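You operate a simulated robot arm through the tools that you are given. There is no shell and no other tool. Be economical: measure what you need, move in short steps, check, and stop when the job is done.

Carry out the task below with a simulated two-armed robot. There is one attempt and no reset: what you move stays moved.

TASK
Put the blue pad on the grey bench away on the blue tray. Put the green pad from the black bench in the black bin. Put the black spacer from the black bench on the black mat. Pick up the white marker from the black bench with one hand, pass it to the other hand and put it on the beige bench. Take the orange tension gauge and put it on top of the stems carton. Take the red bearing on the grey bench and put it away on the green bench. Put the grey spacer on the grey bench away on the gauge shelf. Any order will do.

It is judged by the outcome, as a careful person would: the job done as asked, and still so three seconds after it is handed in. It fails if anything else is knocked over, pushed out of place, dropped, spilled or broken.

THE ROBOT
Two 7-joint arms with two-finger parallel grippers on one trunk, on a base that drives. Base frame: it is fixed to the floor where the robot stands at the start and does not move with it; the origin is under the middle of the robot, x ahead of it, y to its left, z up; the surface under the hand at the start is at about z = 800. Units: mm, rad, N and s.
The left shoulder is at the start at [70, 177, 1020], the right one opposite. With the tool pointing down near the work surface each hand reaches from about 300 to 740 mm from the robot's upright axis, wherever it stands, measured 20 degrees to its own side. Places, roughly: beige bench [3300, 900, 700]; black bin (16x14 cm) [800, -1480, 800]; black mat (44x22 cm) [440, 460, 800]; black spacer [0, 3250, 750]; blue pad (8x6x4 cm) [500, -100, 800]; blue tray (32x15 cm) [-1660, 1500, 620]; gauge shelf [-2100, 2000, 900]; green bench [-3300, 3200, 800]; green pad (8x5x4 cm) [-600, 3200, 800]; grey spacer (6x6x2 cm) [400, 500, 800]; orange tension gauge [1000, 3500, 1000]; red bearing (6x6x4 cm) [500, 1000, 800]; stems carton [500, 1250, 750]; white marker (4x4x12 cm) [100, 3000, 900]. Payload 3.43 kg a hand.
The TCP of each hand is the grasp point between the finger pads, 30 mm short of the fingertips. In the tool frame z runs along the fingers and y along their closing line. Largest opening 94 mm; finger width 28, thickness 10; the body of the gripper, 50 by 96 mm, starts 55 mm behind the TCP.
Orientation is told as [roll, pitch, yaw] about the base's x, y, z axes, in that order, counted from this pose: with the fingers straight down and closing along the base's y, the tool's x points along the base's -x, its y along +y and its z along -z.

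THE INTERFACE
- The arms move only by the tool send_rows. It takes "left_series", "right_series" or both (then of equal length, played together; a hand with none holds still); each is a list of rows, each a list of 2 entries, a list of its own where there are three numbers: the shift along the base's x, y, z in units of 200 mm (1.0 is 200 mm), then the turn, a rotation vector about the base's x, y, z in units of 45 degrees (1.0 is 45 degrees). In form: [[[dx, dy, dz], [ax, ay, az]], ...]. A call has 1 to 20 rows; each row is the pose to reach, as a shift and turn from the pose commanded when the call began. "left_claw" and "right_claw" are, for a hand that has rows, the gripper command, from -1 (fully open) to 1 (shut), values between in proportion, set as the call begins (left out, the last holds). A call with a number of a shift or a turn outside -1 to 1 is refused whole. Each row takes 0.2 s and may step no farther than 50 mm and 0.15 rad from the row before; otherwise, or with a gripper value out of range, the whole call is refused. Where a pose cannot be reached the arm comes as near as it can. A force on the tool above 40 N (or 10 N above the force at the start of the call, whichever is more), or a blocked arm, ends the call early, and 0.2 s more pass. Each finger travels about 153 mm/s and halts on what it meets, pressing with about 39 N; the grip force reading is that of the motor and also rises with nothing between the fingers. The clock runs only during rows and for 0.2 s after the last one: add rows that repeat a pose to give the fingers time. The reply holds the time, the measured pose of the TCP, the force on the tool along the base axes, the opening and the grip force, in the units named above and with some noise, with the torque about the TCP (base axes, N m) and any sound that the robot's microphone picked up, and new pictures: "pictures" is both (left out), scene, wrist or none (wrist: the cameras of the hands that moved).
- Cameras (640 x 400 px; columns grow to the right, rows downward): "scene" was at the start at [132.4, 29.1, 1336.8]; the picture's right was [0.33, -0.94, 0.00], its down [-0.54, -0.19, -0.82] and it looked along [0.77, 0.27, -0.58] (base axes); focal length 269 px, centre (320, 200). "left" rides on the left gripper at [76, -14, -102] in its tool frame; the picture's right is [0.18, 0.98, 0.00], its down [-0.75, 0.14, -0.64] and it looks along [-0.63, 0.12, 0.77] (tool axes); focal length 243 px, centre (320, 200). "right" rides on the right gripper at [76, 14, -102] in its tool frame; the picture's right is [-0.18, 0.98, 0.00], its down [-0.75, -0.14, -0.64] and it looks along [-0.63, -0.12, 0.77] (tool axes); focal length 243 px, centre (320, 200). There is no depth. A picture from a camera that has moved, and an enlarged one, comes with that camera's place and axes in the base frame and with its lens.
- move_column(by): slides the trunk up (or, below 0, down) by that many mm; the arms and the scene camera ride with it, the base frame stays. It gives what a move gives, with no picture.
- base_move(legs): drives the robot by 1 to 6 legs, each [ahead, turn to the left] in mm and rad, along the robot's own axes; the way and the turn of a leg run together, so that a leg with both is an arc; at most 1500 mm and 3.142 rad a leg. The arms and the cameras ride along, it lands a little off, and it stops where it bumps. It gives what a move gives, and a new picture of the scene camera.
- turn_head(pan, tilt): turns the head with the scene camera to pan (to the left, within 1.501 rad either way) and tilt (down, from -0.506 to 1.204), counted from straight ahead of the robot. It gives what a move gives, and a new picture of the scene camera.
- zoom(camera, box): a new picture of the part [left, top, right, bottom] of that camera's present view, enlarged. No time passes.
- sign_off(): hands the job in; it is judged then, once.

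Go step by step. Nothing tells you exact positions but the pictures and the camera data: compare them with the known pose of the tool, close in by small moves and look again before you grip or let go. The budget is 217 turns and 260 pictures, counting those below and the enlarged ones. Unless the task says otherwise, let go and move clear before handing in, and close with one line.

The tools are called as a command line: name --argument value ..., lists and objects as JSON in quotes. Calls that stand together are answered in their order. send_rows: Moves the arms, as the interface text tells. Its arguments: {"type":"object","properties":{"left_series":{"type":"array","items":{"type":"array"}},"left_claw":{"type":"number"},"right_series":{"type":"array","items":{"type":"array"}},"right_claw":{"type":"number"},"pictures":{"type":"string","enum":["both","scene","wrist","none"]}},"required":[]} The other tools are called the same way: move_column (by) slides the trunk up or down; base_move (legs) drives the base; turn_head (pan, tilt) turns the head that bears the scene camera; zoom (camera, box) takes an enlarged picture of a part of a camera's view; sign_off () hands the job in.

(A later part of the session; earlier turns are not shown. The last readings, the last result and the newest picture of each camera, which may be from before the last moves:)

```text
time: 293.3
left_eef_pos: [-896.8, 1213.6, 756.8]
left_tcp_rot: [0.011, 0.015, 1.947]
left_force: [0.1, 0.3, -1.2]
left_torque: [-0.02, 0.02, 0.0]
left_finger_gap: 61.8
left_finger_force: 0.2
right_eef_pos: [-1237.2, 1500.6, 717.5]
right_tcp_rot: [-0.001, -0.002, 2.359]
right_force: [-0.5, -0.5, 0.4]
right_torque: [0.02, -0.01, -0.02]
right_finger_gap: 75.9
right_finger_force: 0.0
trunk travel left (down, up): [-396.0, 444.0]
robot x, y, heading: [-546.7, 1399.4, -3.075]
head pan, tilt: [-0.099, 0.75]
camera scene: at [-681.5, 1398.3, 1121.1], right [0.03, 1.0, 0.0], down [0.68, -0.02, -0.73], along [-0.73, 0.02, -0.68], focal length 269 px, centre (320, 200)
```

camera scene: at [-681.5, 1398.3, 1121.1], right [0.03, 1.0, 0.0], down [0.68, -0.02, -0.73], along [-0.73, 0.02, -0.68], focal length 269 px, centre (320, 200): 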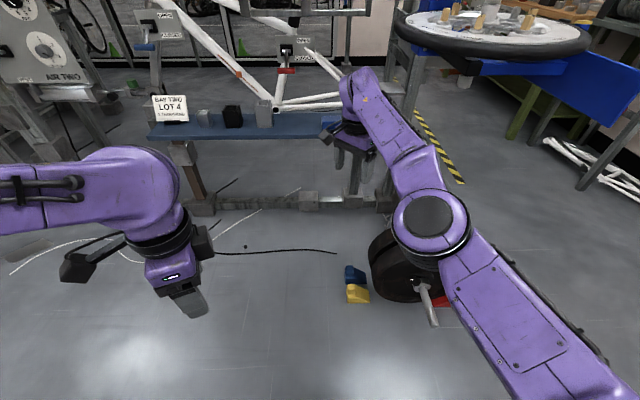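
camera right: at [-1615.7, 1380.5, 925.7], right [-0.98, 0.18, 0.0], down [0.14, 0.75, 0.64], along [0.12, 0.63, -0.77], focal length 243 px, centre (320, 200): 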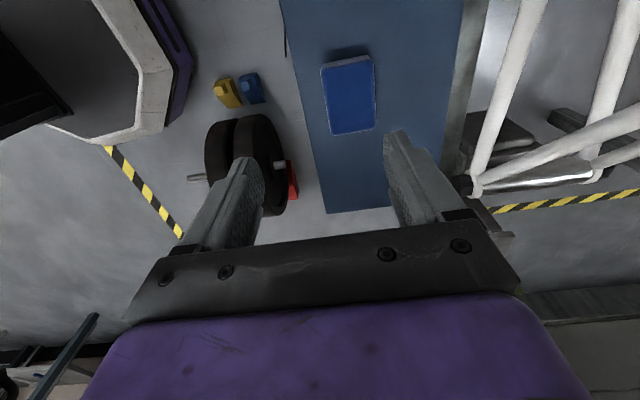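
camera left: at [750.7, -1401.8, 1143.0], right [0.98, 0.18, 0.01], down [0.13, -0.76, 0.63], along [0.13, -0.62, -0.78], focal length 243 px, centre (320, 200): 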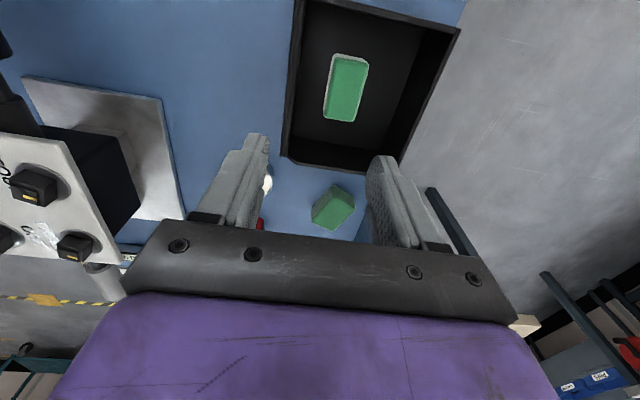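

Freed. I'll retract inward while turning the tool back the rest of the way.

send_rows --right_series '[[[0.1, 0.02, 0.05], [0, 0, 0.12]], [[0.25, 0.04, 0.1], [0, 0, 0.26]], [[0.4, 0.06, 0.15], [0, 0, 0.4]], [[0.55, 0.08, 0.2], [0, 0, 0.54]], [[0.7, 0.1, 0.2], [0, 0, 0.7]], [[0.85, 0.1, 0.2], [0, 0, 0.85]], [[1.0, 0.1, 0.2], [0, 0, 1.0]], [[1.0, 0.1, 0.2], [0, 0, 1.0]]]' --right_claw -1 --pictures "scene"

```text
time: 295.1
left_eef_pos: [-895.7, 1213.8, 757.7]
left_tcp_rot: [0.011, 0.016, 1.947]
left_force: [1.0, 0.0, 0.7]
left_torque: [0.02, 0.01, 0.0]
left_finger_gap: 62.1
left_finger_force: 0.1
right_eef_pos: [-1036.8, 1520.6, 757.4]
right_tcp_rot: [-0.004, -0.001, -3.142]
right_force: [0.1, 0.0, 0.1]
right_torque: [0.02, 0.01, 0.01]
right_finger_gap: 94.2
right_finger_force: 0.0
right hand out of reach, approached as far as the arm can: row 1, 2
trunk travel left (down, up): [-396.0, 444.0]
robot x, y, heading: [-548.2, 1400.4, -3.074]
head pan, tilt: [-0.099, 0.75]
camera scene: at [-681.6, 1397.8, 1121.1], right [0.03, 1.0, 0.0], down [0.68, -0.02, -0.73], along [-0.73, 0.02, -0.68], focal length 269 px, centre (320, 200)
```

scene: 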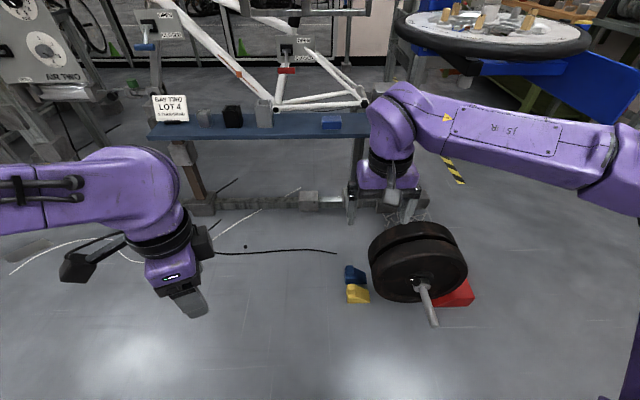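

The right hand is back in a normal posture and the blue pad stays on the tray. I'll raise the trunk and head for the black bench.

move_column --by 284

base_move --legs '[[0, -2.043], [1200, 0], [0, 0.405]]'

turn_head --pan -0.2 --tilt 0.7

```text
time: 297.9
left_eef_pos: [-896.3, 1214.3, 1041.8]
left_tcp_rot: [0.01, 0.015, 1.947]
left_force: [-0.4, -0.1, 0.0]
left_torque: [0.01, -0.02, 0.02]
left_finger_gap: 61.8
left_finger_force: 0.1
right_eef_pos: [-1035.7, 1522.4, 1042.4]
right_tcp_rot: [0.001, -0.001, -3.14]
right_force: [0.8, -0.4, -0.3]
right_torque: [-0.03, 0.01, 0.0]
right_finger_gap: 94.1
right_finger_force: 0.0
trunk travel left (down, up): [-680.0, 160.0]
robot x, y, heading: [-546.3, 1396.5, -3.074]
head pan, tilt: [-0.099, 0.75]
```

```text
time: 310.1
left_eef_pos: [-188.4, 2830.5, 1041.6]
left_tcp_rot: [0.01, 0.016, 0.275]
left_force: [1.3, 0.6, -0.6]
left_torque: [-0.02, 0.01, 0.0]
left_finger_gap: 62.0
left_finger_force: 0.1
right_eef_pos: [131.5, 2939.8, 1041.9]
right_tcp_rot: [-0.001, 0.0, 1.471]
right_force: [-0.5, 0.6, 1.0]
right_torque: [-0.02, -0.01, 0.01]
right_finger_gap: 93.9
right_finger_force: 0.1
trunk travel left (down, up): [-680.0, 160.0]
robot x, y, heading: [-39.0, 2465.0, 1.536]
head pan, tilt: [-0.099, 0.75]
camera scene: at [-26.5, 2597.6, 1405.1], right [0.99, -0.13, 0.0], down [-0.09, -0.68, -0.73], along [0.1, 0.72, -0.68], focal length 269 px, centre (320, 200)
```

scene: 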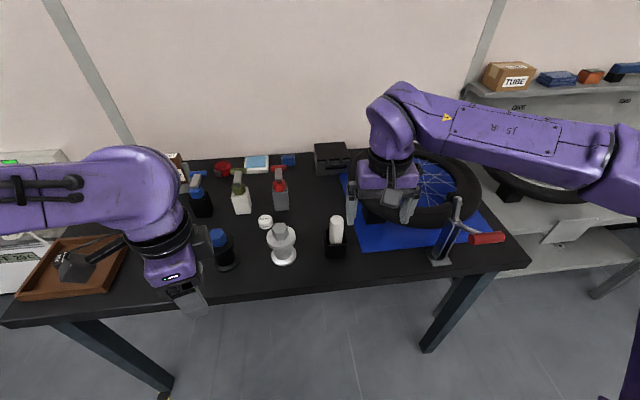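

```text
time: 310.8
left_eef_pos: [-187.4, 2831.6, 1042.8]
left_tcp_rot: [0.01, 0.017, 0.274]
left_force: [0.8, -0.2, 0.4]
left_torque: [0.03, 0.0, -0.01]
left_finger_gap: 61.9
left_finger_force: 0.0
right_eef_pos: [131.4, 2940.0, 1042.5]
right_tcp_rot: [-0.002, -0.001, 1.471]
right_force: [0.4, -0.2, -0.5]
right_torque: [0.0, -0.01, 0.0]
right_finger_gap: 93.9
right_finger_force: 0.0
trunk travel left (down, up): [-680.0, 160.0]
robot x, y, heading: [-36.4, 2463.8, 1.534]
head pan, tilt: [-0.201, 0.7]
camera scene: at [-18.2, 2598.0, 1409.4], right [0.97, -0.23, 0.0], down [-0.15, -0.63, -0.76], along [0.18, 0.74, -0.64], focal length 269 px, centre (320, 200)
```

scene: 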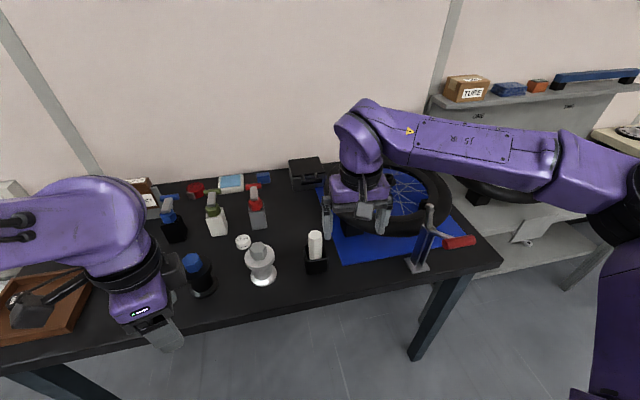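

The marker stands near (80, 3045). I'll move the right hand above it, high, and look.

send_rows --right_series '[[[-0.06, 0.13, 0], [0, 0, 0.04]], [[-0.12, 0.26, 0], [0, 0, 0.08]], [[-0.19, 0.4, 0], [0, 0, 0.127]], [[-0.255, 0.525, 0], [0, 0, 0.127]], [[-0.255, 0.525, 0], [0, 0, 0.127]]]' --pictures "both"

```text
time: 312.0
left_eef_pos: [-187.3, 2831.0, 1042.3]
left_tcp_rot: [0.01, 0.018, 0.272]
left_force: [-0.1, -0.8, 0.3]
left_torque: [0.0, 0.03, -0.01]
left_finger_gap: 62.1
left_finger_force: 0.2
right_eef_pos: [82.0, 3042.7, 1041.9]
right_tcp_rot: [0.0, -0.003, 1.57]
right_force: [0.9, -0.3, 0.5]
right_torque: [0.01, 0.02, -0.02]
right_finger_gap: 94.2
right_finger_force: 0.0
trunk travel left (down, up): [-680.0, 160.0]
robot x, y, heading: [-40.5, 2464.8, 1.539]
head pan, tilt: [-0.201, 0.7]
camera scene: at [-16.9, 2597.2, 1409.4], right [0.97, -0.23, 0.0], down [-0.15, -0.63, -0.77], along [0.18, 0.74, -0.64], focal length 269 px, centre (320, 200)
camera right: at [68.7, 2968.7, 1144.8], right [-0.98, 0.18, 0.0], down [0.14, 0.75, 0.64], along [0.12, 0.63, -0.77], focal length 243 px, centre (320, 200)
```

scene: 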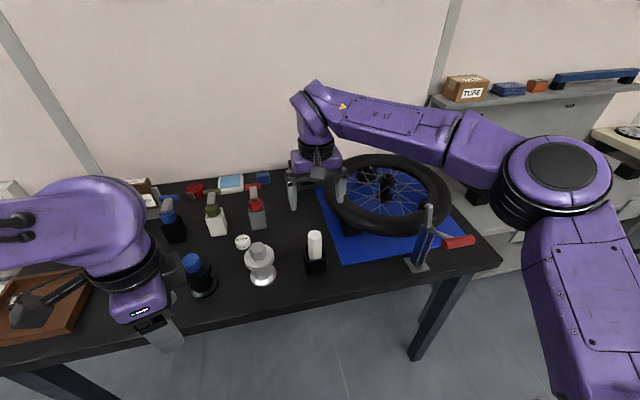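
right: 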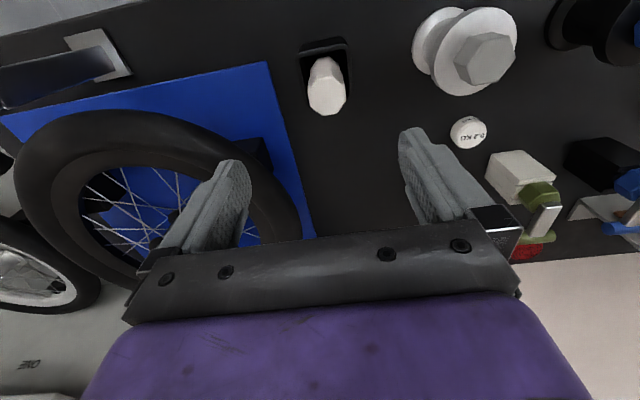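

The marker is vertical in its cup at about (76, 3036). I'll descend partway and re-check.

send_rows --right_series '[[[-0.03, -0.035, -0.1], [0, 0, 0]], [[-0.03, -0.035, -0.25], [0, 0, 0]], [[-0.03, -0.035, -0.38], [0, 0, 0]], [[-0.03, -0.035, -0.38], [0, 0, 0]]]' --pictures "wrist"

```text
time: 313.0
left_eef_pos: [-189.5, 2830.5, 1041.1]
left_tcp_rot: [0.01, 0.015, 0.273]
left_force: [-0.4, 0.0, -0.4]
left_torque: [0.0, 0.01, 0.01]
left_finger_gap: 62.0
left_finger_force: 0.0
right_eef_pos: [78.1, 3035.8, 965.3]
right_tcp_rot: [0.0, -0.003, 1.569]
right_force: [0.2, 0.2, -0.3]
right_torque: [0.0, -0.02, 0.01]
right_finger_gap: 94.0
right_finger_force: 0.1
trunk travel left (down, up): [-680.0, 160.0]
robot x, y, heading: [-36.3, 2465.5, 1.541]
head pan, tilt: [-0.201, 0.7]
camera right: at [63.4, 2961.4, 1069.3], right [-0.98, 0.19, 0.0], down [0.14, 0.75, 0.64], along [0.12, 0.63, -0.77], focal length 243 px, centre (320, 200)
```

right: 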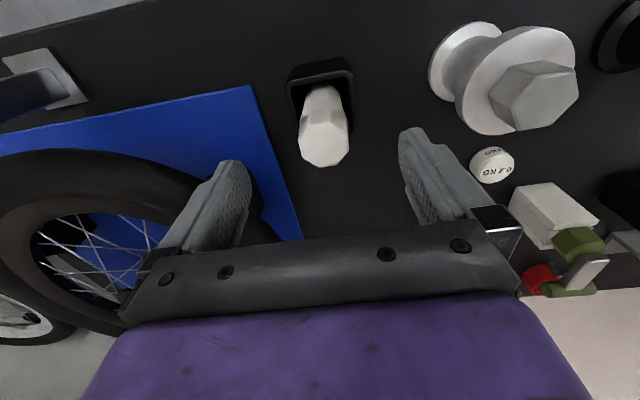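

The marker top is at z ≈ 930. I'll descend to grip its upper part, staying above the cup rim.

send_rows --right_series '[[[-0.012, -0.01, -0.1], [0, 0, 0]], [[-0.012, -0.01, -0.2], [0, 0, 0]], [[-0.012, -0.01, -0.3], [0, 0, 0]], [[-0.012, -0.01, -0.3], [0, 0, 0]]]' --pictures "wrist"

```text
time: 314.0
left_eef_pos: [-188.5, 2831.3, 1041.3]
left_tcp_rot: [0.01, 0.016, 0.274]
left_force: [0.3, 0.3, -0.5]
left_torque: [-0.02, 0.0, -0.03]
left_finger_gap: 62.2
left_finger_force: 0.0
right_eef_pos: [73.9, 3034.4, 907.2]
right_tcp_rot: [-0.003, -0.003, 1.57]
right_force: [0.7, 0.3, 0.3]
right_torque: [-0.01, 0.02, 0.0]
right_finger_gap: 93.6
right_finger_force: 0.0
trunk travel left (down, up): [-680.0, 160.0]
robot x, y, heading: [-37.6, 2461.3, 1.539]
head pan, tilt: [-0.201, 0.7]
camera right: at [60.6, 2959.0, 1010.8], right [-0.98, 0.18, 0.0], down [0.14, 0.75, 0.64], along [0.12, 0.63, -0.77], focal length 243 px, centre (320, 200)
```

right: 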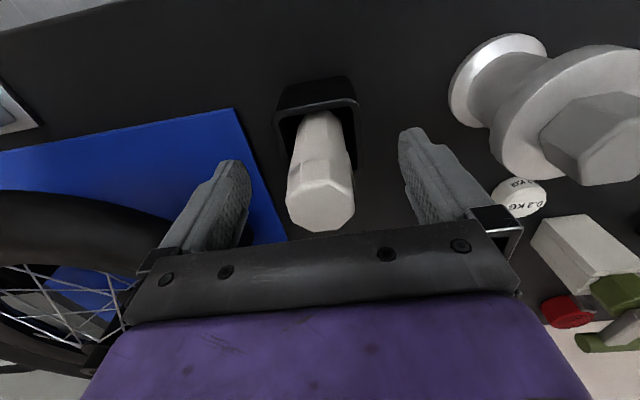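

Nearly centred, so I'll shift 5 mm and close.

send_rows --right_series '[[[0, -0.025, 0], [0, 0, 0]], [[0, -0.025, 0], [0, 0, 0]], [[0, -0.025, 0], [0, 0, 0]], [[0, -0.025, 0], [0, 0, 0]], [[0, -0.025, 0], [0, 0, 0]]]' --right_claw 1 --pictures "wrist"

```text
time: 315.2
left_eef_pos: [-187.8, 2832.7, 1041.4]
left_tcp_rot: [0.011, 0.016, 0.274]
left_force: [-0.7, -0.7, 0.1]
left_torque: [0.09, 0.01, -0.01]
left_finger_gap: 62.0
left_finger_force: 0.1
right_eef_pos: [74.2, 3030.1, 907.9]
right_tcp_rot: [0.0, -0.001, 1.571]
right_force: [0.0, 0.2, -0.3]
right_torque: [0.02, -0.01, 0.0]
right_finger_gap: 36.3
right_finger_force: 39.0
trunk travel left (down, up): [-680.0, 160.0]
robot x, y, heading: [-36.2, 2464.3, 1.536]
head pan, tilt: [-0.201, 0.7]
camera right: at [60.1, 2954.1, 1011.2], right [-0.98, 0.18, 0.0], down [0.14, 0.75, 0.64], along [0.12, 0.63, -0.77], focal length 243 px, centre (320, 200)
```

right: 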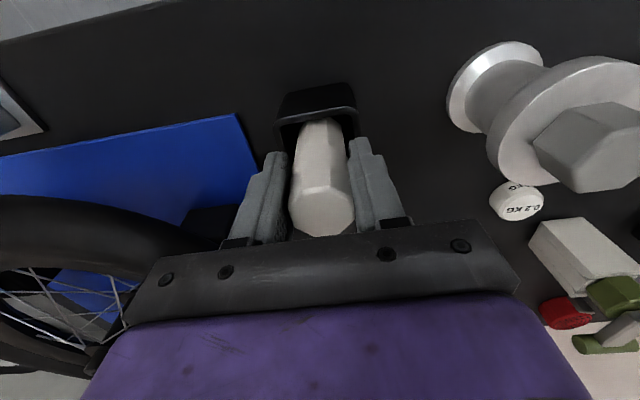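

Gripped (36 mm). I'll lift slowly, straight out of the cup.

send_rows --right_series '[[[0, 0, 0.03], [0, 0, 0]], [[0, 0, 0.08], [0, 0, 0]], [[0, 0, 0.16], [0, 0, 0]], [[0, 0, 0.26], [0, 0, 0]], [[0, 0, 0.38], [0, 0, 0]], [[0, 0, 0.52], [0, 0, 0]], [[0, 0, 0.66], [0, 0, 0]], [[0, 0, 0.8], [0, 0, 0]]]' --pictures "both"

```text
time: 317.0
left_eef_pos: [-187.5, 2830.8, 1042.7]
left_tcp_rot: [0.009, 0.017, 0.274]
left_force: [0.5, 0.6, -0.4]
left_torque: [-0.03, 0.0, -0.03]
left_finger_gap: 61.9
left_finger_force: 0.1
right_eef_pos: [73.6, 3028.8, 1064.9]
right_tcp_rot: [-0.002, -0.002, 1.57]
right_force: [-0.7, 0.2, -0.6]
right_torque: [-0.01, 0.01, -0.01]
right_finger_gap: 36.3
right_finger_force: 38.9
trunk travel left (down, up): [-680.0, 160.0]
robot x, y, heading: [-37.9, 2464.9, 1.539]
head pan, tilt: [-0.201, 0.7]
camera scene: at [-18.3, 2597.2, 1409.4], right [0.97, -0.23, 0.0], down [-0.15, -0.63, -0.77], along [0.18, 0.74, -0.64], focal length 269 px, centre (320, 200)
camera right: at [59.5, 2953.7, 1168.5], right [-0.98, 0.18, 0.0], down [0.14, 0.75, 0.64], along [0.12, 0.63, -0.77], focal length 243 px, centre (320, 200)
```

scene: 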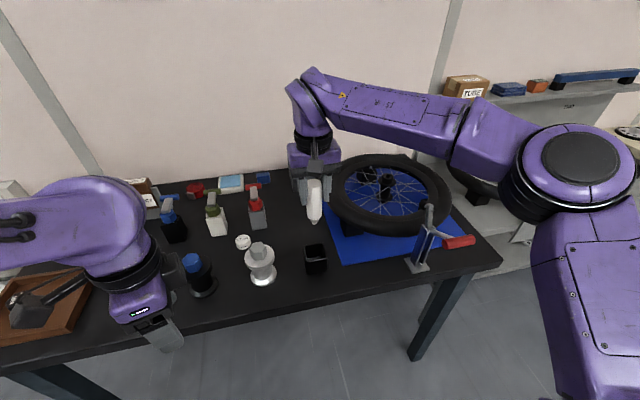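
right: 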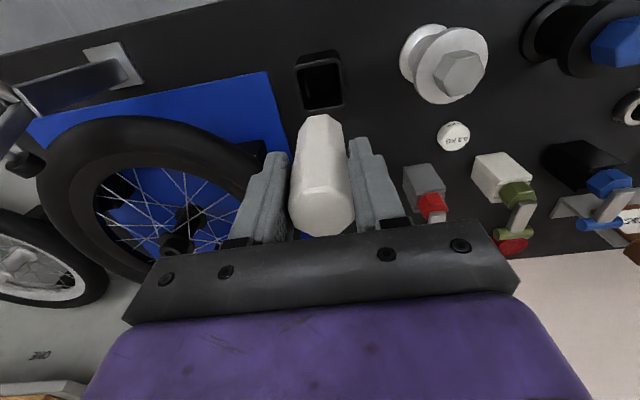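

The marker is out of its cup, and all else is still. I'll back away from the bench for the hand-over.

base_move --legs '[[-350, 0]]'

```text
time: 319.2
left_eef_pos: [-199.5, 2492.5, 1041.1]
left_tcp_rot: [0.009, 0.015, 0.279]
left_force: [0.3, 0.1, 0.6]
left_torque: [-0.01, 0.01, -0.02]
left_finger_gap: 62.3
left_finger_force: 0.0
right_eef_pos: [60.6, 2692.1, 1064.2]
right_tcp_rot: [-0.001, -0.003, 1.574]
right_force: [-0.6, -0.2, 0.3]
right_torque: [0.02, 0.01, 0.0]
right_finger_gap: 36.2
right_finger_force: 39.1
trunk travel left (down, up): [-680.0, 160.0]
robot x, y, heading: [-48.7, 2124.8, 1.545]
head pan, tilt: [-0.201, 0.7]
camera scene: at [-28.9, 2259.5, 1409.3], right [0.97, -0.23, 0.0], down [-0.15, -0.63, -0.76], along [0.17, 0.74, -0.64], focal length 269 px, centre (320, 200)
```

scene: 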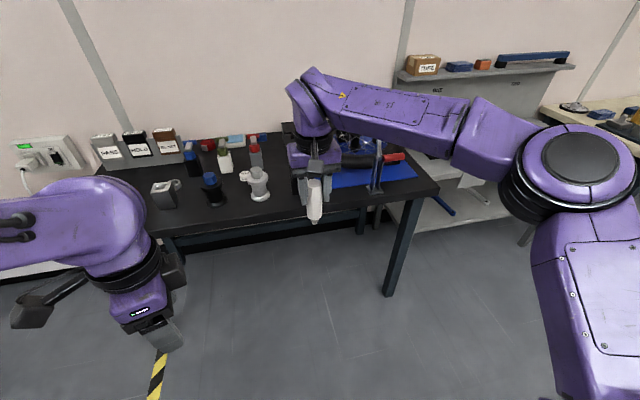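

I'll retract the right hand and begin rolling it so that the marker points horizontally to the left.

send_rows --right_series '[[[-0.03, -0.08, 0.02], [0, 0.12, 0]], [[-0.06, -0.16, 0.05], [0, 0.26, 0]], [[-0.1, -0.26, 0.08], [0, 0.42, 0]], [[-0.13, -0.36, 0.1], [0, 0.58, 0]], [[-0.16, -0.46, 0.13], [0, 0.74, 0]], [[-0.2, -0.55, 0.15], [0, 0.9, 0]], [[-0.2, -0.55, 0.15], [0, 1.0, 0]]]' --left_series '[[[-0.05, 0, 0], [0, 0, -0.06]], [[-0.1, 0, 0], [0, 0, -0.12]], [[-0.2, 0, 0], [0, 0, -0.2]], [[-0.3, 0, 0], [0, 0, -0.28]], [[-0.3, 0, 0], [0, 0, -0.355]], [[-0.3, 0, 0.1], [0, 0, -0.355]], [[-0.3, 0, 0.2], [0, 0, -0.355]]]' --left_claw -1 --pictures "none"

send_rows --right_series '[[[0, 0, 0], [0, 0.12, 0]], [[0, 0, 0], [0, 0.28, 0]], [[0, 0, 0], [0, 0.44, 0]], [[0, 0, 0], [0, 0.6, 0]], [[0, 0, 0], [0, 0.76, 0]], [[0, 0, 0], [0, 0.9, 0]], [[0, 0, 0], [0, 1.0, 0]]]' --pictures "both"

```text
time: 320.8
left_eef_pos: [-258.8, 2490.8, 1081.1]
left_tcp_rot: [0.009, 0.016, 0.0]
left_force: [0.4, 0.8, 0.4]
left_torque: [0.0, -0.05, -0.02]
left_finger_gap: 94.1
left_finger_force: 0.0
right_eef_pos: [21.2, 2582.7, 1094.3]
right_tcp_rot: [0.787, -0.004, 1.572]
right_force: [-0.1, 0.3, -0.7]
right_torque: [-0.02, -0.01, -0.02]
right_finger_gap: 36.2
right_finger_force: 39.0
trunk travel left (down, up): [-680.0, 160.0]
robot x, y, heading: [-51.9, 2127.4, 1.54]
head pan, tilt: [-0.201, 0.7]
```

```text
time: 322.4
left_eef_pos: [-258.3, 2492.2, 1080.0]
left_tcp_rot: [0.01, 0.016, -0.001]
left_force: [-0.3, 0.1, 0.0]
left_torque: [-0.01, 0.03, 0.01]
left_finger_gap: 93.9
left_finger_force: 0.0
right_eef_pos: [21.9, 2582.1, 1095.2]
right_tcp_rot: [1.572, -0.004, 1.569]
right_force: [-0.4, -0.1, -0.7]
right_torque: [0.02, -0.03, -0.04]
right_finger_gap: 36.1
right_finger_force: 39.6
trunk travel left (down, up): [-680.0, 160.0]
robot x, y, heading: [-49.6, 2126.8, 1.545]
head pan, tilt: [-0.201, 0.7]
camera scene: at [-28.5, 2259.5, 1409.4], right [0.97, -0.23, 0.0], down [-0.15, -0.63, -0.76], along [0.17, 0.74, -0.64], focal length 269 px, centre (320, 200)
camera right: at [124.6, 2506.0, 1109.5], right [0.0, 0.18, 0.98], down [0.64, 0.75, -0.14], along [-0.77, 0.63, -0.12], focal length 243 px, centre (320, 200)
```

scene: 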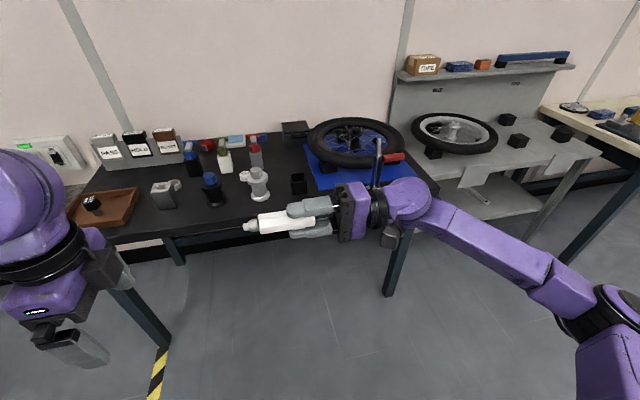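
right: 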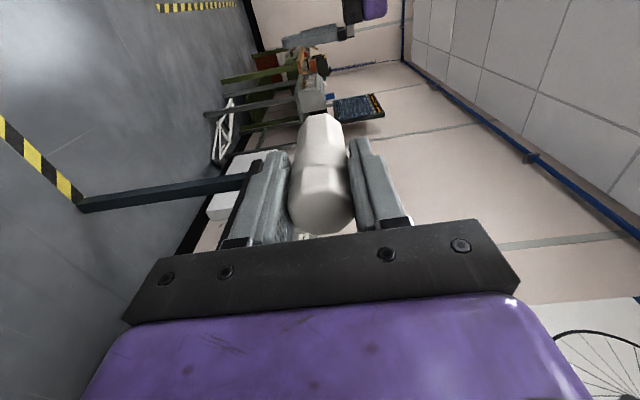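

The marker is horizontal, with its end near x ≈ -76 and the right fingertips at x ≈ -8. I'll bring the left hand over it at x ≈ -38.

send_rows --left_series '[[[0, 0, 0.2], [0, 0, 0]], [[0.05, 0.1, 0.4], [0, 0, 0]], [[0.2, 0.2, 0.55], [0, 0, 0]], [[0.38, 0.3, 0.6], [0, 0, 0]], [[0.56, 0.4, 0.6], [0, 0, 0]], [[0.76, 0.45, 0.6], [0, 0, 0]], [[0.95, 0.45, 0.6], [0, 0, 0]], [[0.95, 0.45, 0.6], [0, 0, 0]]]' --pictures "both"

```text
time: 324.2
left_eef_pos: [-72.1, 2582.8, 1200.7]
left_tcp_rot: [0.01, 0.016, -0.001]
left_force: [0.0, -0.7, 0.3]
left_torque: [0.01, -0.02, -0.03]
left_finger_gap: 94.4
left_finger_force: 0.0
right_eef_pos: [20.8, 2581.7, 1095.0]
right_tcp_rot: [1.571, -0.005, 1.569]
right_force: [-0.2, -0.9, -1.1]
right_torque: [0.03, -0.01, -0.03]
right_finger_gap: 36.1
right_finger_force: 39.1
trunk travel left (down, up): [-680.0, 160.0]
robot x, y, heading: [-49.7, 2126.9, 1.545]
head pan, tilt: [-0.201, 0.7]
camera scene: at [-30.0, 2259.1, 1409.4], right [0.97, -0.23, 0.0], down [-0.15, -0.63, -0.76], along [0.17, 0.74, -0.64], focal length 269 px, centre (320, 200)
camera left: at [-146.7, 2567.0, 1305.5], right [-0.18, 0.98, 0.01], down [0.76, 0.13, 0.63], along [0.62, 0.13, -0.77], focal length 243 px, centre (320, 200)
```

scene: 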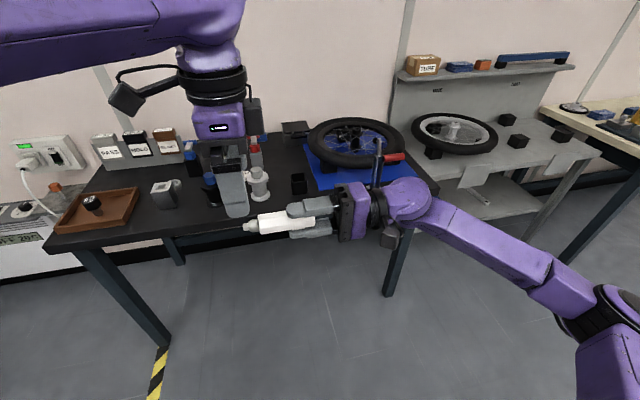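
left: 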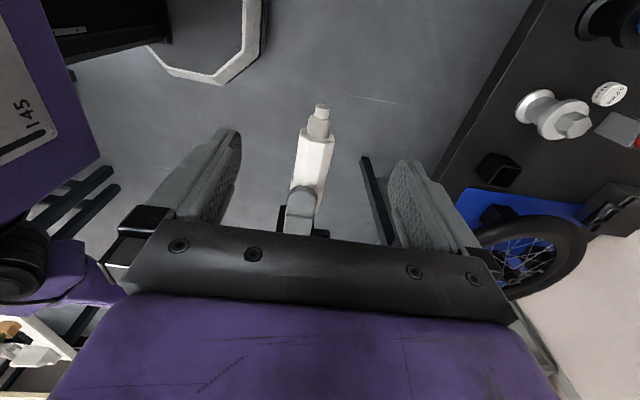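

The geometry matches. I'll shift to x ≈ -34, then descend around the marker.

send_rows --left_series '[[[0.19, 0, 0], [0, 0, 0]], [[0.19, 0, -0.15], [0, 0, 0]], [[0.19, 0, -0.3], [0, 0, 0]], [[0.19, 0, -0.42], [0, 0, 0]], [[0.19, 0, -0.5], [0, 0, 0]], [[0.19, 0, -0.52], [0, 0, 0]]]' --pictures "both"

```text
time: 325.6
left_eef_pos: [-31.3, 2581.6, 1096.1]
left_tcp_rot: [0.01, 0.016, 0.0]
left_force: [0.7, 0.3, -0.2]
left_torque: [0.0, 0.01, 0.0]
left_finger_gap: 94.2
left_finger_force: 0.1
right_eef_pos: [22.2, 2580.7, 1094.4]
right_tcp_rot: [1.569, -0.002, 1.569]
right_force: [-0.1, 0.5, -1.2]
right_torque: [0.04, -0.05, 0.0]
right_finger_gap: 35.9
right_finger_force: 38.9
trunk travel left (down, up): [-680.0, 160.0]
robot x, y, heading: [-48.9, 2122.3, 1.544]
head pan, tilt: [-0.201, 0.7]
camera scene: at [-28.1, 2259.1, 1409.4], right [0.97, -0.23, 0.0], down [-0.15, -0.63, -0.76], along [0.17, 0.74, -0.64], focal length 269 px, centre (320, 200)
camera left: at [-105.5, 2565.4, 1201.5], right [-0.18, 0.98, 0.01], down [0.76, 0.13, 0.63], along [0.62, 0.13, -0.78], focal length 243 px, centre (320, 200)
```

scene: 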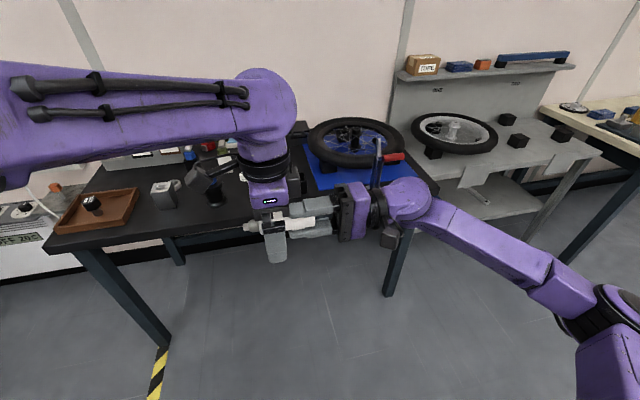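
left: 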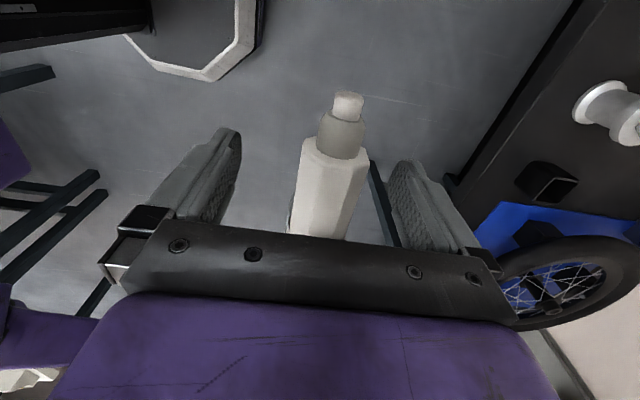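

The marker lies between the left fingers. I'll close the left hand.

send_rows --left_series '[[[0, 0, 0], [0, 0, 0]], [[0, 0, 0], [0, 0, 0]], [[0, 0, 0], [0, 0, 0]], [[0, 0, 0], [0, 0, 0]], [[0, 0, 0], [0, 0, 0]]]' --left_claw 1 --pictures "none"

```text
time: 326.8
left_eef_pos: [-31.0, 2582.4, 1097.9]
left_tcp_rot: [0.008, 0.016, 0.0]
left_force: [0.2, 0.4, 3.3]
left_torque: [-0.03, -0.24, 0.19]
left_finger_gap: 36.4
left_finger_force: 38.8
right_eef_pos: [21.7, 2581.0, 1094.8]
right_tcp_rot: [1.569, -0.004, 1.57]
right_force: [-0.5, 0.8, -5.1]
right_torque: [0.04, -0.02, -0.19]
right_finger_gap: 32.4
right_finger_force: 38.7
trunk travel left (down, up): [-680.0, 160.0]
robot x, y, heading: [-52.8, 2126.2, 1.544]
head pan, tilt: [-0.201, 0.7]
```

The left hand holds it at 36 mm. I'll open the right hand and withdraw it along its own axis (+x).

send_rows --right_series '[[[0, 0, 0], [0, 0, 0]], [[0, 0, 0], [0, 0, 0]], [[0.05, 0, 0], [0, 0, 0]], [[0.15, 0, 0], [0, 0, 0]], [[0.3, 0, 0], [0, 0, 0]], [[0.45, 0, 0], [0, 0, 0]], [[0.6, 0, 0], [0, 0, 0]]]' --right_claw -1 --pictures "both"

```text
time: 328.4
left_eef_pos: [-32.3, 2581.5, 1096.6]
left_tcp_rot: [0.01, 0.018, 0.0]
left_force: [0.1, 0.7, -0.3]
left_torque: [0.01, -0.01, -0.02]
left_finger_gap: 36.2
left_finger_force: 39.3
right_eef_pos: [106.6, 2592.5, 1124.9]
right_tcp_rot: [1.563, 0.003, 1.565]
right_force: [-0.4, 0.2, 0.2]
right_torque: [0.0, 0.0, -0.01]
right_finger_gap: 94.1
right_finger_force: 0.0
right hand out of reach, approached as far as the arm can: row 5, 6, 7
trunk travel left (down, up): [-680.0, 160.0]
robot x, y, heading: [-49.5, 2132.1, 1.547]
head pan, tilt: [-0.201, 0.7]
camera scene: at [-28.0, 2259.1, 1409.3], right [0.97, -0.23, 0.0], down [-0.15, -0.63, -0.76], along [0.17, 0.74, -0.64], focal length 269 px, centre (320, 200)
camera right: at [207.9, 2516.4, 1141.3], right [-0.01, 0.19, 0.98], down [0.65, 0.75, -0.14], along [-0.76, 0.63, -0.13], focal length 243 px, centre (320, 200)
```

scene: 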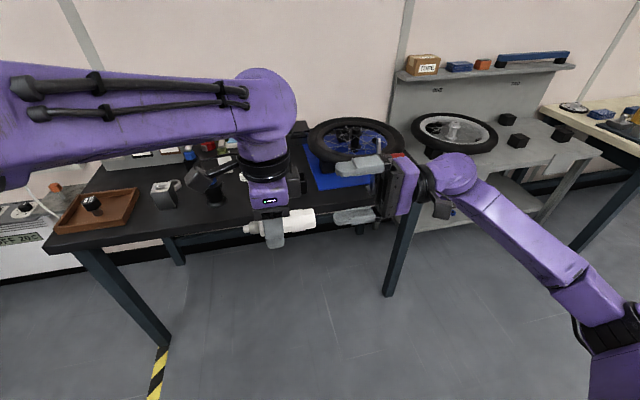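
right: 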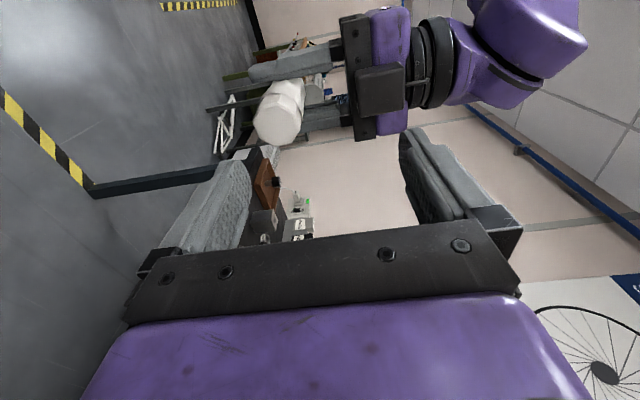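

Hand-over done. I'll return the right hand to fingers-down and draw the left hand in.

send_rows --right_series '[[[0, 0, 0], [0, -0.15, 0]], [[0, 0, 0], [0, -0.32, 0]], [[0, 0, 0], [0, -0.5, 0]], [[0, 0, 0], [0, -0.66, 0]], [[0, 0, 0], [0, -0.82, 0]], [[0, 0, 0], [0, -1.0, 0]]]' --left_series '[[[-0.05, 0, 0], [0, 0, 0]], [[-0.15, 0, 0], [0, 0, 0]], [[-0.3, 0, 0], [0, 0, 0]], [[-0.45, -0.05, 0], [0, 0, 0]], [[-0.6, -0.1, 0], [0, 0, 0]], [[-0.65, -0.2, 0], [0, 0, 0]]]' --pictures "none"

send_rows --right_series '[[[0, 0, 0], [0, -0.15, 0]], [[0, 0, 0], [0, -0.32, 0]], [[0, 0, 0], [0, -0.5, 0]], [[0, 0, 0], [0, -0.66, 0]], [[0, 0, 0], [0, -0.82, 0]], [[0, 0, 0], [0, -1.0, 0]]]' --pictures "scene"

```text
time: 329.8
left_eef_pos: [-164.0, 2540.6, 1098.2]
left_tcp_rot: [0.013, 0.013, -0.001]
left_force: [-0.7, -0.2, -0.5]
left_torque: [0.05, -0.01, 0.0]
left_finger_gap: 36.8
left_finger_force: 39.4
right_eef_pos: [101.4, 2591.2, 1126.2]
right_tcp_rot: [0.782, -0.003, 1.572]
right_force: [0.2, -0.3, 0.8]
right_torque: [0.03, -0.03, 0.0]
right_finger_gap: 93.8
right_finger_force: 0.1
trunk travel left (down, up): [-680.0, 160.0]
robot x, y, heading: [-47.5, 2127.0, 1.539]
head pan, tilt: [-0.201, 0.7]
```

```text
time: 331.2
left_eef_pos: [-162.7, 2542.3, 1096.4]
left_tcp_rot: [0.01, 0.015, 0.001]
left_force: [-0.3, 0.5, 0.3]
left_torque: [0.02, 0.04, 0.04]
left_finger_gap: 36.8
left_finger_force: 39.5
right_eef_pos: [100.3, 2593.0, 1126.3]
right_tcp_rot: [-0.006, -0.002, 1.575]
right_force: [-1.6, 0.5, 0.6]
right_torque: [0.0, -0.01, -0.03]
right_finger_gap: 94.0
right_finger_force: 0.1
trunk travel left (down, up): [-680.0, 160.0]
robot x, y, heading: [-50.7, 2126.3, 1.544]
head pan, tilt: [-0.201, 0.7]
camera scene: at [-30.6, 2258.9, 1409.4], right [0.97, -0.23, 0.0], down [-0.15, -0.63, -0.77], along [0.17, 0.74, -0.64], focal length 269 px, centre (320, 200)
```

scene: 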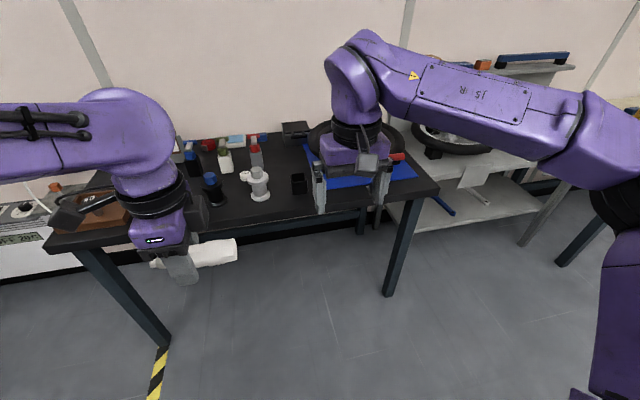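

Next the orange tension gauge on the wall shelf. I'll drive east and look.

base_move --legs '[[0, -1.35], [940, 0], [0, 1.37]]'

turn_head --pan -0.1 --tilt 0.3

```text
time: 342.6
left_eef_pos: [733.9, 2722.7, 1097.3]
left_tcp_rot: [0.012, 0.016, 0.002]
left_force: [-1.0, 0.2, -0.1]
left_torque: [0.0, 0.02, -0.02]
left_finger_gap: 36.5
left_finger_force: 38.8
right_eef_pos: [997.3, 2776.2, 1125.1]
right_tcp_rot: [0.0, -0.003, 1.576]
right_force: [0.0, -0.7, 0.0]
right_torque: [-0.01, -0.01, -0.01]
right_finger_gap: 93.9
right_finger_force: 0.1
trunk travel left (down, up): [-680.0, 160.0]
robot x, y, heading: [845.3, 2307.4, 1.544]
head pan, tilt: [-0.201, 0.7]
camera scene: at [866.2, 2441.1, 1409.4], right [0.97, -0.23, 0.0], down [-0.15, -0.63, -0.76], along [0.17, 0.74, -0.64], focal length 269 px, centre (320, 200)
```

scene: 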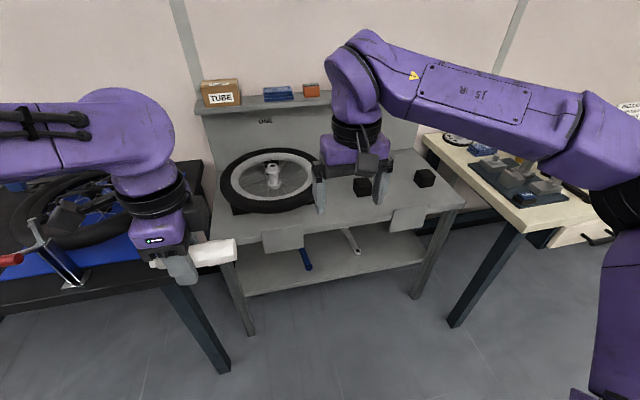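

```text
time: 343.5
left_eef_pos: [733.5, 2723.2, 1097.5]
left_tcp_rot: [0.011, 0.015, 0.003]
left_force: [-0.4, 0.6, 0.4]
left_torque: [-0.02, 0.06, 0.01]
left_finger_gap: 36.5
left_finger_force: 39.1
right_eef_pos: [996.7, 2775.9, 1125.8]
right_tcp_rot: [-0.001, -0.002, 1.577]
right_force: [0.1, 0.2, 0.4]
right_torque: [-0.01, -0.04, -0.01]
right_finger_gap: 93.8
right_finger_force: 0.1
trunk travel left (down, up): [-680.0, 160.0]
robot x, y, heading: [847.7, 2310.4, 1.547]
head pan, tilt: [-0.099, 0.3]
camera scene: at [858.9, 2451.0, 1445.4], right [0.99, -0.13, 0.0], down [-0.04, -0.29, -0.95], along [0.12, 0.95, -0.3], focal length 269 px, centre (320, 200)
```

scene: 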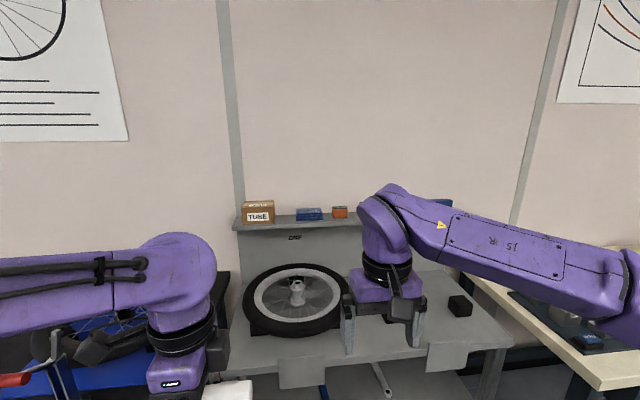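

The orange item on the shelf triangulates to about (1070, 3471, 1069). I'll zoom in on it.

zoom --camera "scene" --box '[230, 180, 390, 250]'

```text
4.00 times, centred on (310, 215) of scene
camera zoom: at [858.9, 2451.0, 1445.4], right [0.99, -0.13, 0.0], down [-0.04, -0.29, -0.95], along [0.12, 0.95, -0.3], focal length 1075 px, centre (360, 140)
```

zoom: 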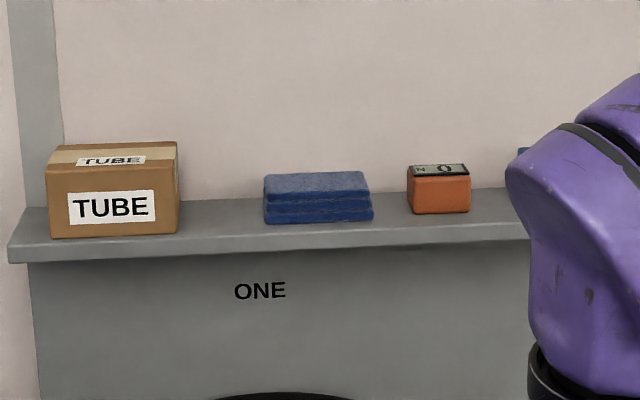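

It's the tension gauge (with its display), about 63 × 40 mm with clear gaps each side. I'll raise the trunk and drive up to the bench.

move_column --by 100

base_move --legs '[[485, 0]]'

```text
time: 344.9
left_eef_pos: [733.2, 2723.8, 1197.9]
left_tcp_rot: [0.011, 0.014, 0.002]
left_force: [0.2, 0.0, -0.8]
left_torque: [0.01, 0.02, -0.01]
left_finger_gap: 36.6
left_finger_force: 39.5
right_eef_pos: [996.4, 2775.4, 1226.6]
right_tcp_rot: [-0.001, -0.002, 1.577]
right_force: [0.3, -0.3, -0.5]
right_torque: [0.02, -0.03, -0.02]
right_finger_gap: 94.0
right_finger_force: 0.0
trunk travel left (down, up): [-780.0, 60.0]
robot x, y, heading: [849.5, 2309.0, 1.548]
head pan, tilt: [-0.099, 0.3]
```

```text
time: 347.8
left_eef_pos: [742.4, 3212.0, 1198.0]
left_tcp_rot: [0.013, 0.017, 0.007]
left_force: [-0.3, 0.3, -0.9]
left_torque: [0.03, 0.02, -0.01]
left_finger_gap: 36.6
left_finger_force: 39.3
right_eef_pos: [1006.3, 3266.5, 1226.6]
right_tcp_rot: [-0.001, -0.001, 1.583]
right_force: [-1.0, -0.4, -0.1]
right_torque: [0.02, -0.01, 0.02]
right_finger_gap: 94.1
right_finger_force: 0.0
trunk travel left (down, up): [-780.0, 60.0]
robot x, y, heading: [860.3, 2801.8, 1.549]
head pan, tilt: [-0.099, 0.3]
camera scene: at [869.6, 2940.3, 1545.6], right [0.99, -0.12, 0.0], down [-0.04, -0.29, -0.96], along [0.11, 0.95, -0.3], focal length 269 px, centre (320, 200)
```

scene: 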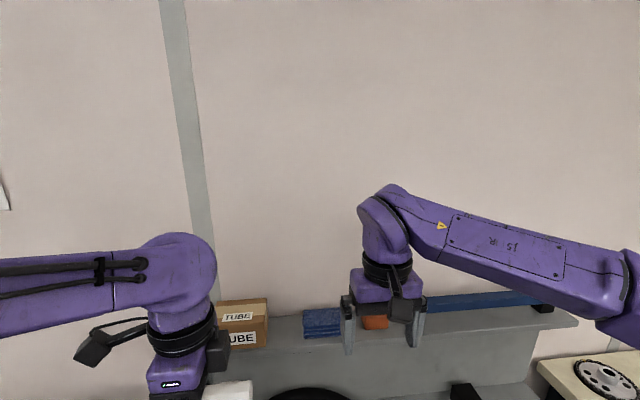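

I'll move the right hand over the gauge, high.

send_rows --right_series '[[[0.06, 0.15, 0], [0, 0, 0]], [[0.12, 0.3, 0], [0, 0, 0]], [[0.18, 0.45, 0], [0, 0, 0]], [[0.24, 0.6, 0], [0, 0, 0]], [[0.3, 0.75, 0], [0, 0, 0]], [[0.32, 0.87, 0], [0, 0, 0]], [[0.32, 0.87, 0], [0, 0, 0]]]' --pictures "both"

```text
time: 349.4
left_eef_pos: [743.4, 3213.6, 1197.2]
left_tcp_rot: [0.01, 0.017, 0.008]
left_force: [-0.1, 0.3, -0.9]
left_torque: [0.02, -0.03, 0.02]
left_finger_gap: 36.4
left_finger_force: 38.9
right_eef_pos: [1016.6, 3298.8, 1224.2]
right_tcp_rot: [0.0, -0.002, 1.582]
right_force: [-0.4, 0.5, 0.7]
right_torque: [-0.01, 0.0, -0.03]
right_finger_gap: 94.3
right_finger_force: 0.0
right hand out of reach, approached as far as the arm can: row 2, 3, 4, 5, 6, 7
trunk travel left (down, up): [-780.0, 60.0]
robot x, y, heading: [859.7, 2797.3, 1.549]
head pan, tilt: [-0.099, 0.3]
camera scene: at [869.6, 2941.5, 1545.5], right [0.99, -0.12, 0.0], down [-0.04, -0.29, -0.96], along [0.11, 0.95, -0.3], focal length 269 px, centre (320, 200)
camera right: at [1004.3, 3222.7, 1328.1], right [-0.98, 0.17, 0.0], down [0.13, 0.75, 0.64], along [0.11, 0.63, -0.77], focal length 243 px, centre (320, 200)
```

scene: 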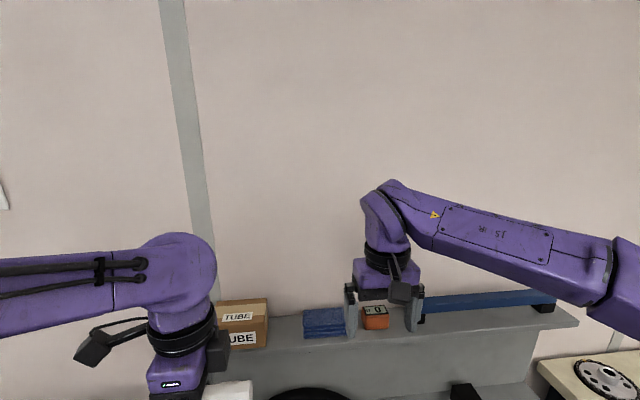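
right: 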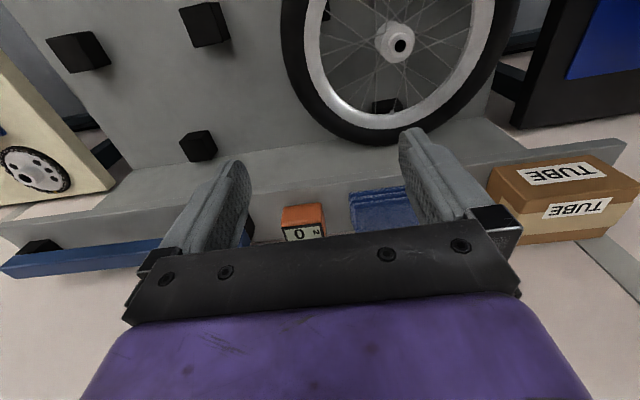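

That's too high for the arm's reach. I'll raise the trunk to its top and keep the hand lower relative to the shoulder.

move_column --by 60

send_rows --right_series '[[[0, 0, -0.2], [0, 0, 0]], [[0, 0, -0.4], [0, 0, 0]], [[0, 0, -0.6], [0, 0, 0]], [[0.05, 0.12, -0.65], [0, 0, 0]], [[0.1, 0.28, -0.65], [0, 0, 0]], [[0.16, 0.44, -0.65], [0, 0, 0]], [[0.22, 0.58, -0.65], [0, 0, 0]], [[0.26, 0.7, -0.65], [0, 0, 0]]]' --pictures "both"

```text
time: 350.4
left_eef_pos: [742.2, 3213.7, 1257.4]
left_tcp_rot: [0.011, 0.016, 0.01]
left_force: [0.4, -0.5, -0.6]
left_torque: [-0.02, 0.01, 0.0]
left_finger_gap: 36.5
left_finger_force: 38.7
right_eef_pos: [1017.1, 3298.7, 1284.8]
right_tcp_rot: [0.0, -0.001, 1.583]
right_force: [-0.8, -0.7, 0.1]
right_torque: [0.01, 0.02, 0.01]
right_finger_gap: 93.8
right_finger_force: 0.0
trunk travel left (down, up): [-840.0, 0.0]
robot x, y, heading: [857.7, 2797.7, 1.554]
head pan, tilt: [-0.099, 0.3]
```

```text
time: 352.1
left_eef_pos: [742.9, 3213.4, 1257.7]
left_tcp_rot: [0.011, 0.016, 0.008]
left_force: [-0.3, 0.7, -1.1]
left_torque: [-0.01, 0.02, 0.02]
left_finger_gap: 36.5
left_finger_force: 38.8
right_eef_pos: [1044.5, 3377.5, 1155.1]
right_tcp_rot: [-0.001, -0.001, 1.583]
right_force: [0.0, 0.9, 0.6]
right_torque: [0.0, 0.01, 0.03]
right_finger_gap: 94.2
right_finger_force: 0.1
right hand out of reach, approached as far as the arm can: row 6, 7, 8
trunk travel left (down, up): [-840.0, 0.0]
robot x, y, heading: [862.4, 2799.9, 1.548]
head pan, tilt: [-0.099, 0.3]
camera scene: at [869.6, 2941.8, 1605.4], right [0.99, -0.12, 0.0], down [-0.04, -0.29, -0.96], along [0.11, 0.95, -0.3], focal length 269 px, centre (320, 200)
camera right: at [1031.2, 3301.2, 1259.0], right [-0.98, 0.17, 0.0], down [0.13, 0.75, 0.64], along [0.11, 0.63, -0.77], focal length 243 px, centre (320, 200)
```

scene: 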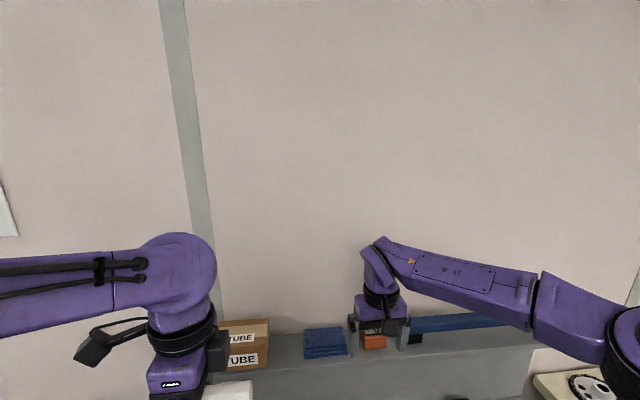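
right: 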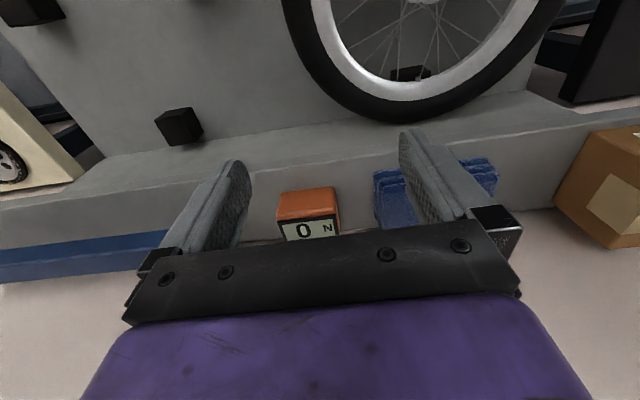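

The gauge is at about (1072, 3475). To gain reach I'll tilt the right tool 30° forward, then come in with the fingers straddling the gauge.

send_rows --right_series '[[[0, 0, 0], [0.18, 0, 0]], [[0, 0, 0], [0.36, 0, 0]], [[0, 0, 0], [0.54, 0, 0]], [[0, 0, 0], [0.667, 0, 0]], [[0.03, 0, -0.05], [0.667, 0, 0]], [[0.08, 0.05, -0.1], [0.667, 0, 0]], [[0.13, 0.12, -0.15], [0.667, 0, 0]], [[0.14, 0.15, -0.2], [0.667, 0, 0]]]' --right_claw -0.85 --pictures "both"

```text
time: 353.9
left_eef_pos: [743.0, 3213.5, 1257.7]
left_tcp_rot: [0.01, 0.017, 0.009]
left_force: [0.1, 0.2, -0.9]
left_torque: [-0.01, 0.03, -0.01]
left_finger_gap: 36.6
left_finger_force: 39.0
right_eef_pos: [1074.1, 3406.8, 1114.0]
right_tcp_rot: [-0.006, -0.525, 1.584]
right_force: [-0.6, 0.1, 0.1]
right_torque: [0.03, 0.01, 0.01]
right_finger_gap: 87.3
right_finger_force: 0.0
trunk travel left (down, up): [-840.0, 0.0]
robot x, y, heading: [853.0, 2799.3, 1.554]
head pan, tilt: [-0.099, 0.3]
camera scene: at [869.8, 2941.9, 1605.4], right [0.99, -0.12, 0.0], down [-0.04, -0.29, -0.96], along [0.11, 0.95, -0.3], focal length 269 px, centre (320, 200)
camera right: at [1061.1, 3289.8, 1165.6], right [-0.98, 0.15, 0.09], down [0.13, 0.33, 0.93], along [0.11, 0.93, -0.35], focal length 243 px, centre (320, 200)
```

scene: 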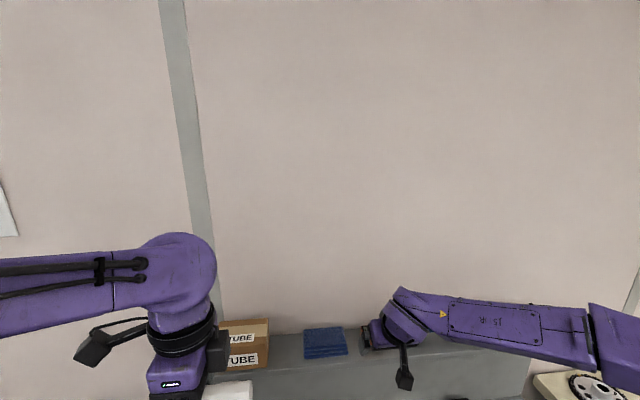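
right: 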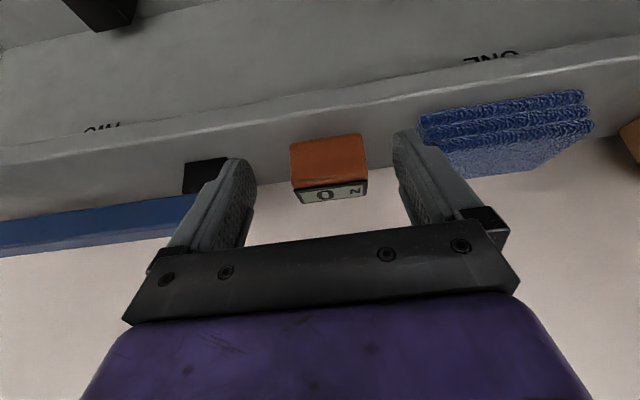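

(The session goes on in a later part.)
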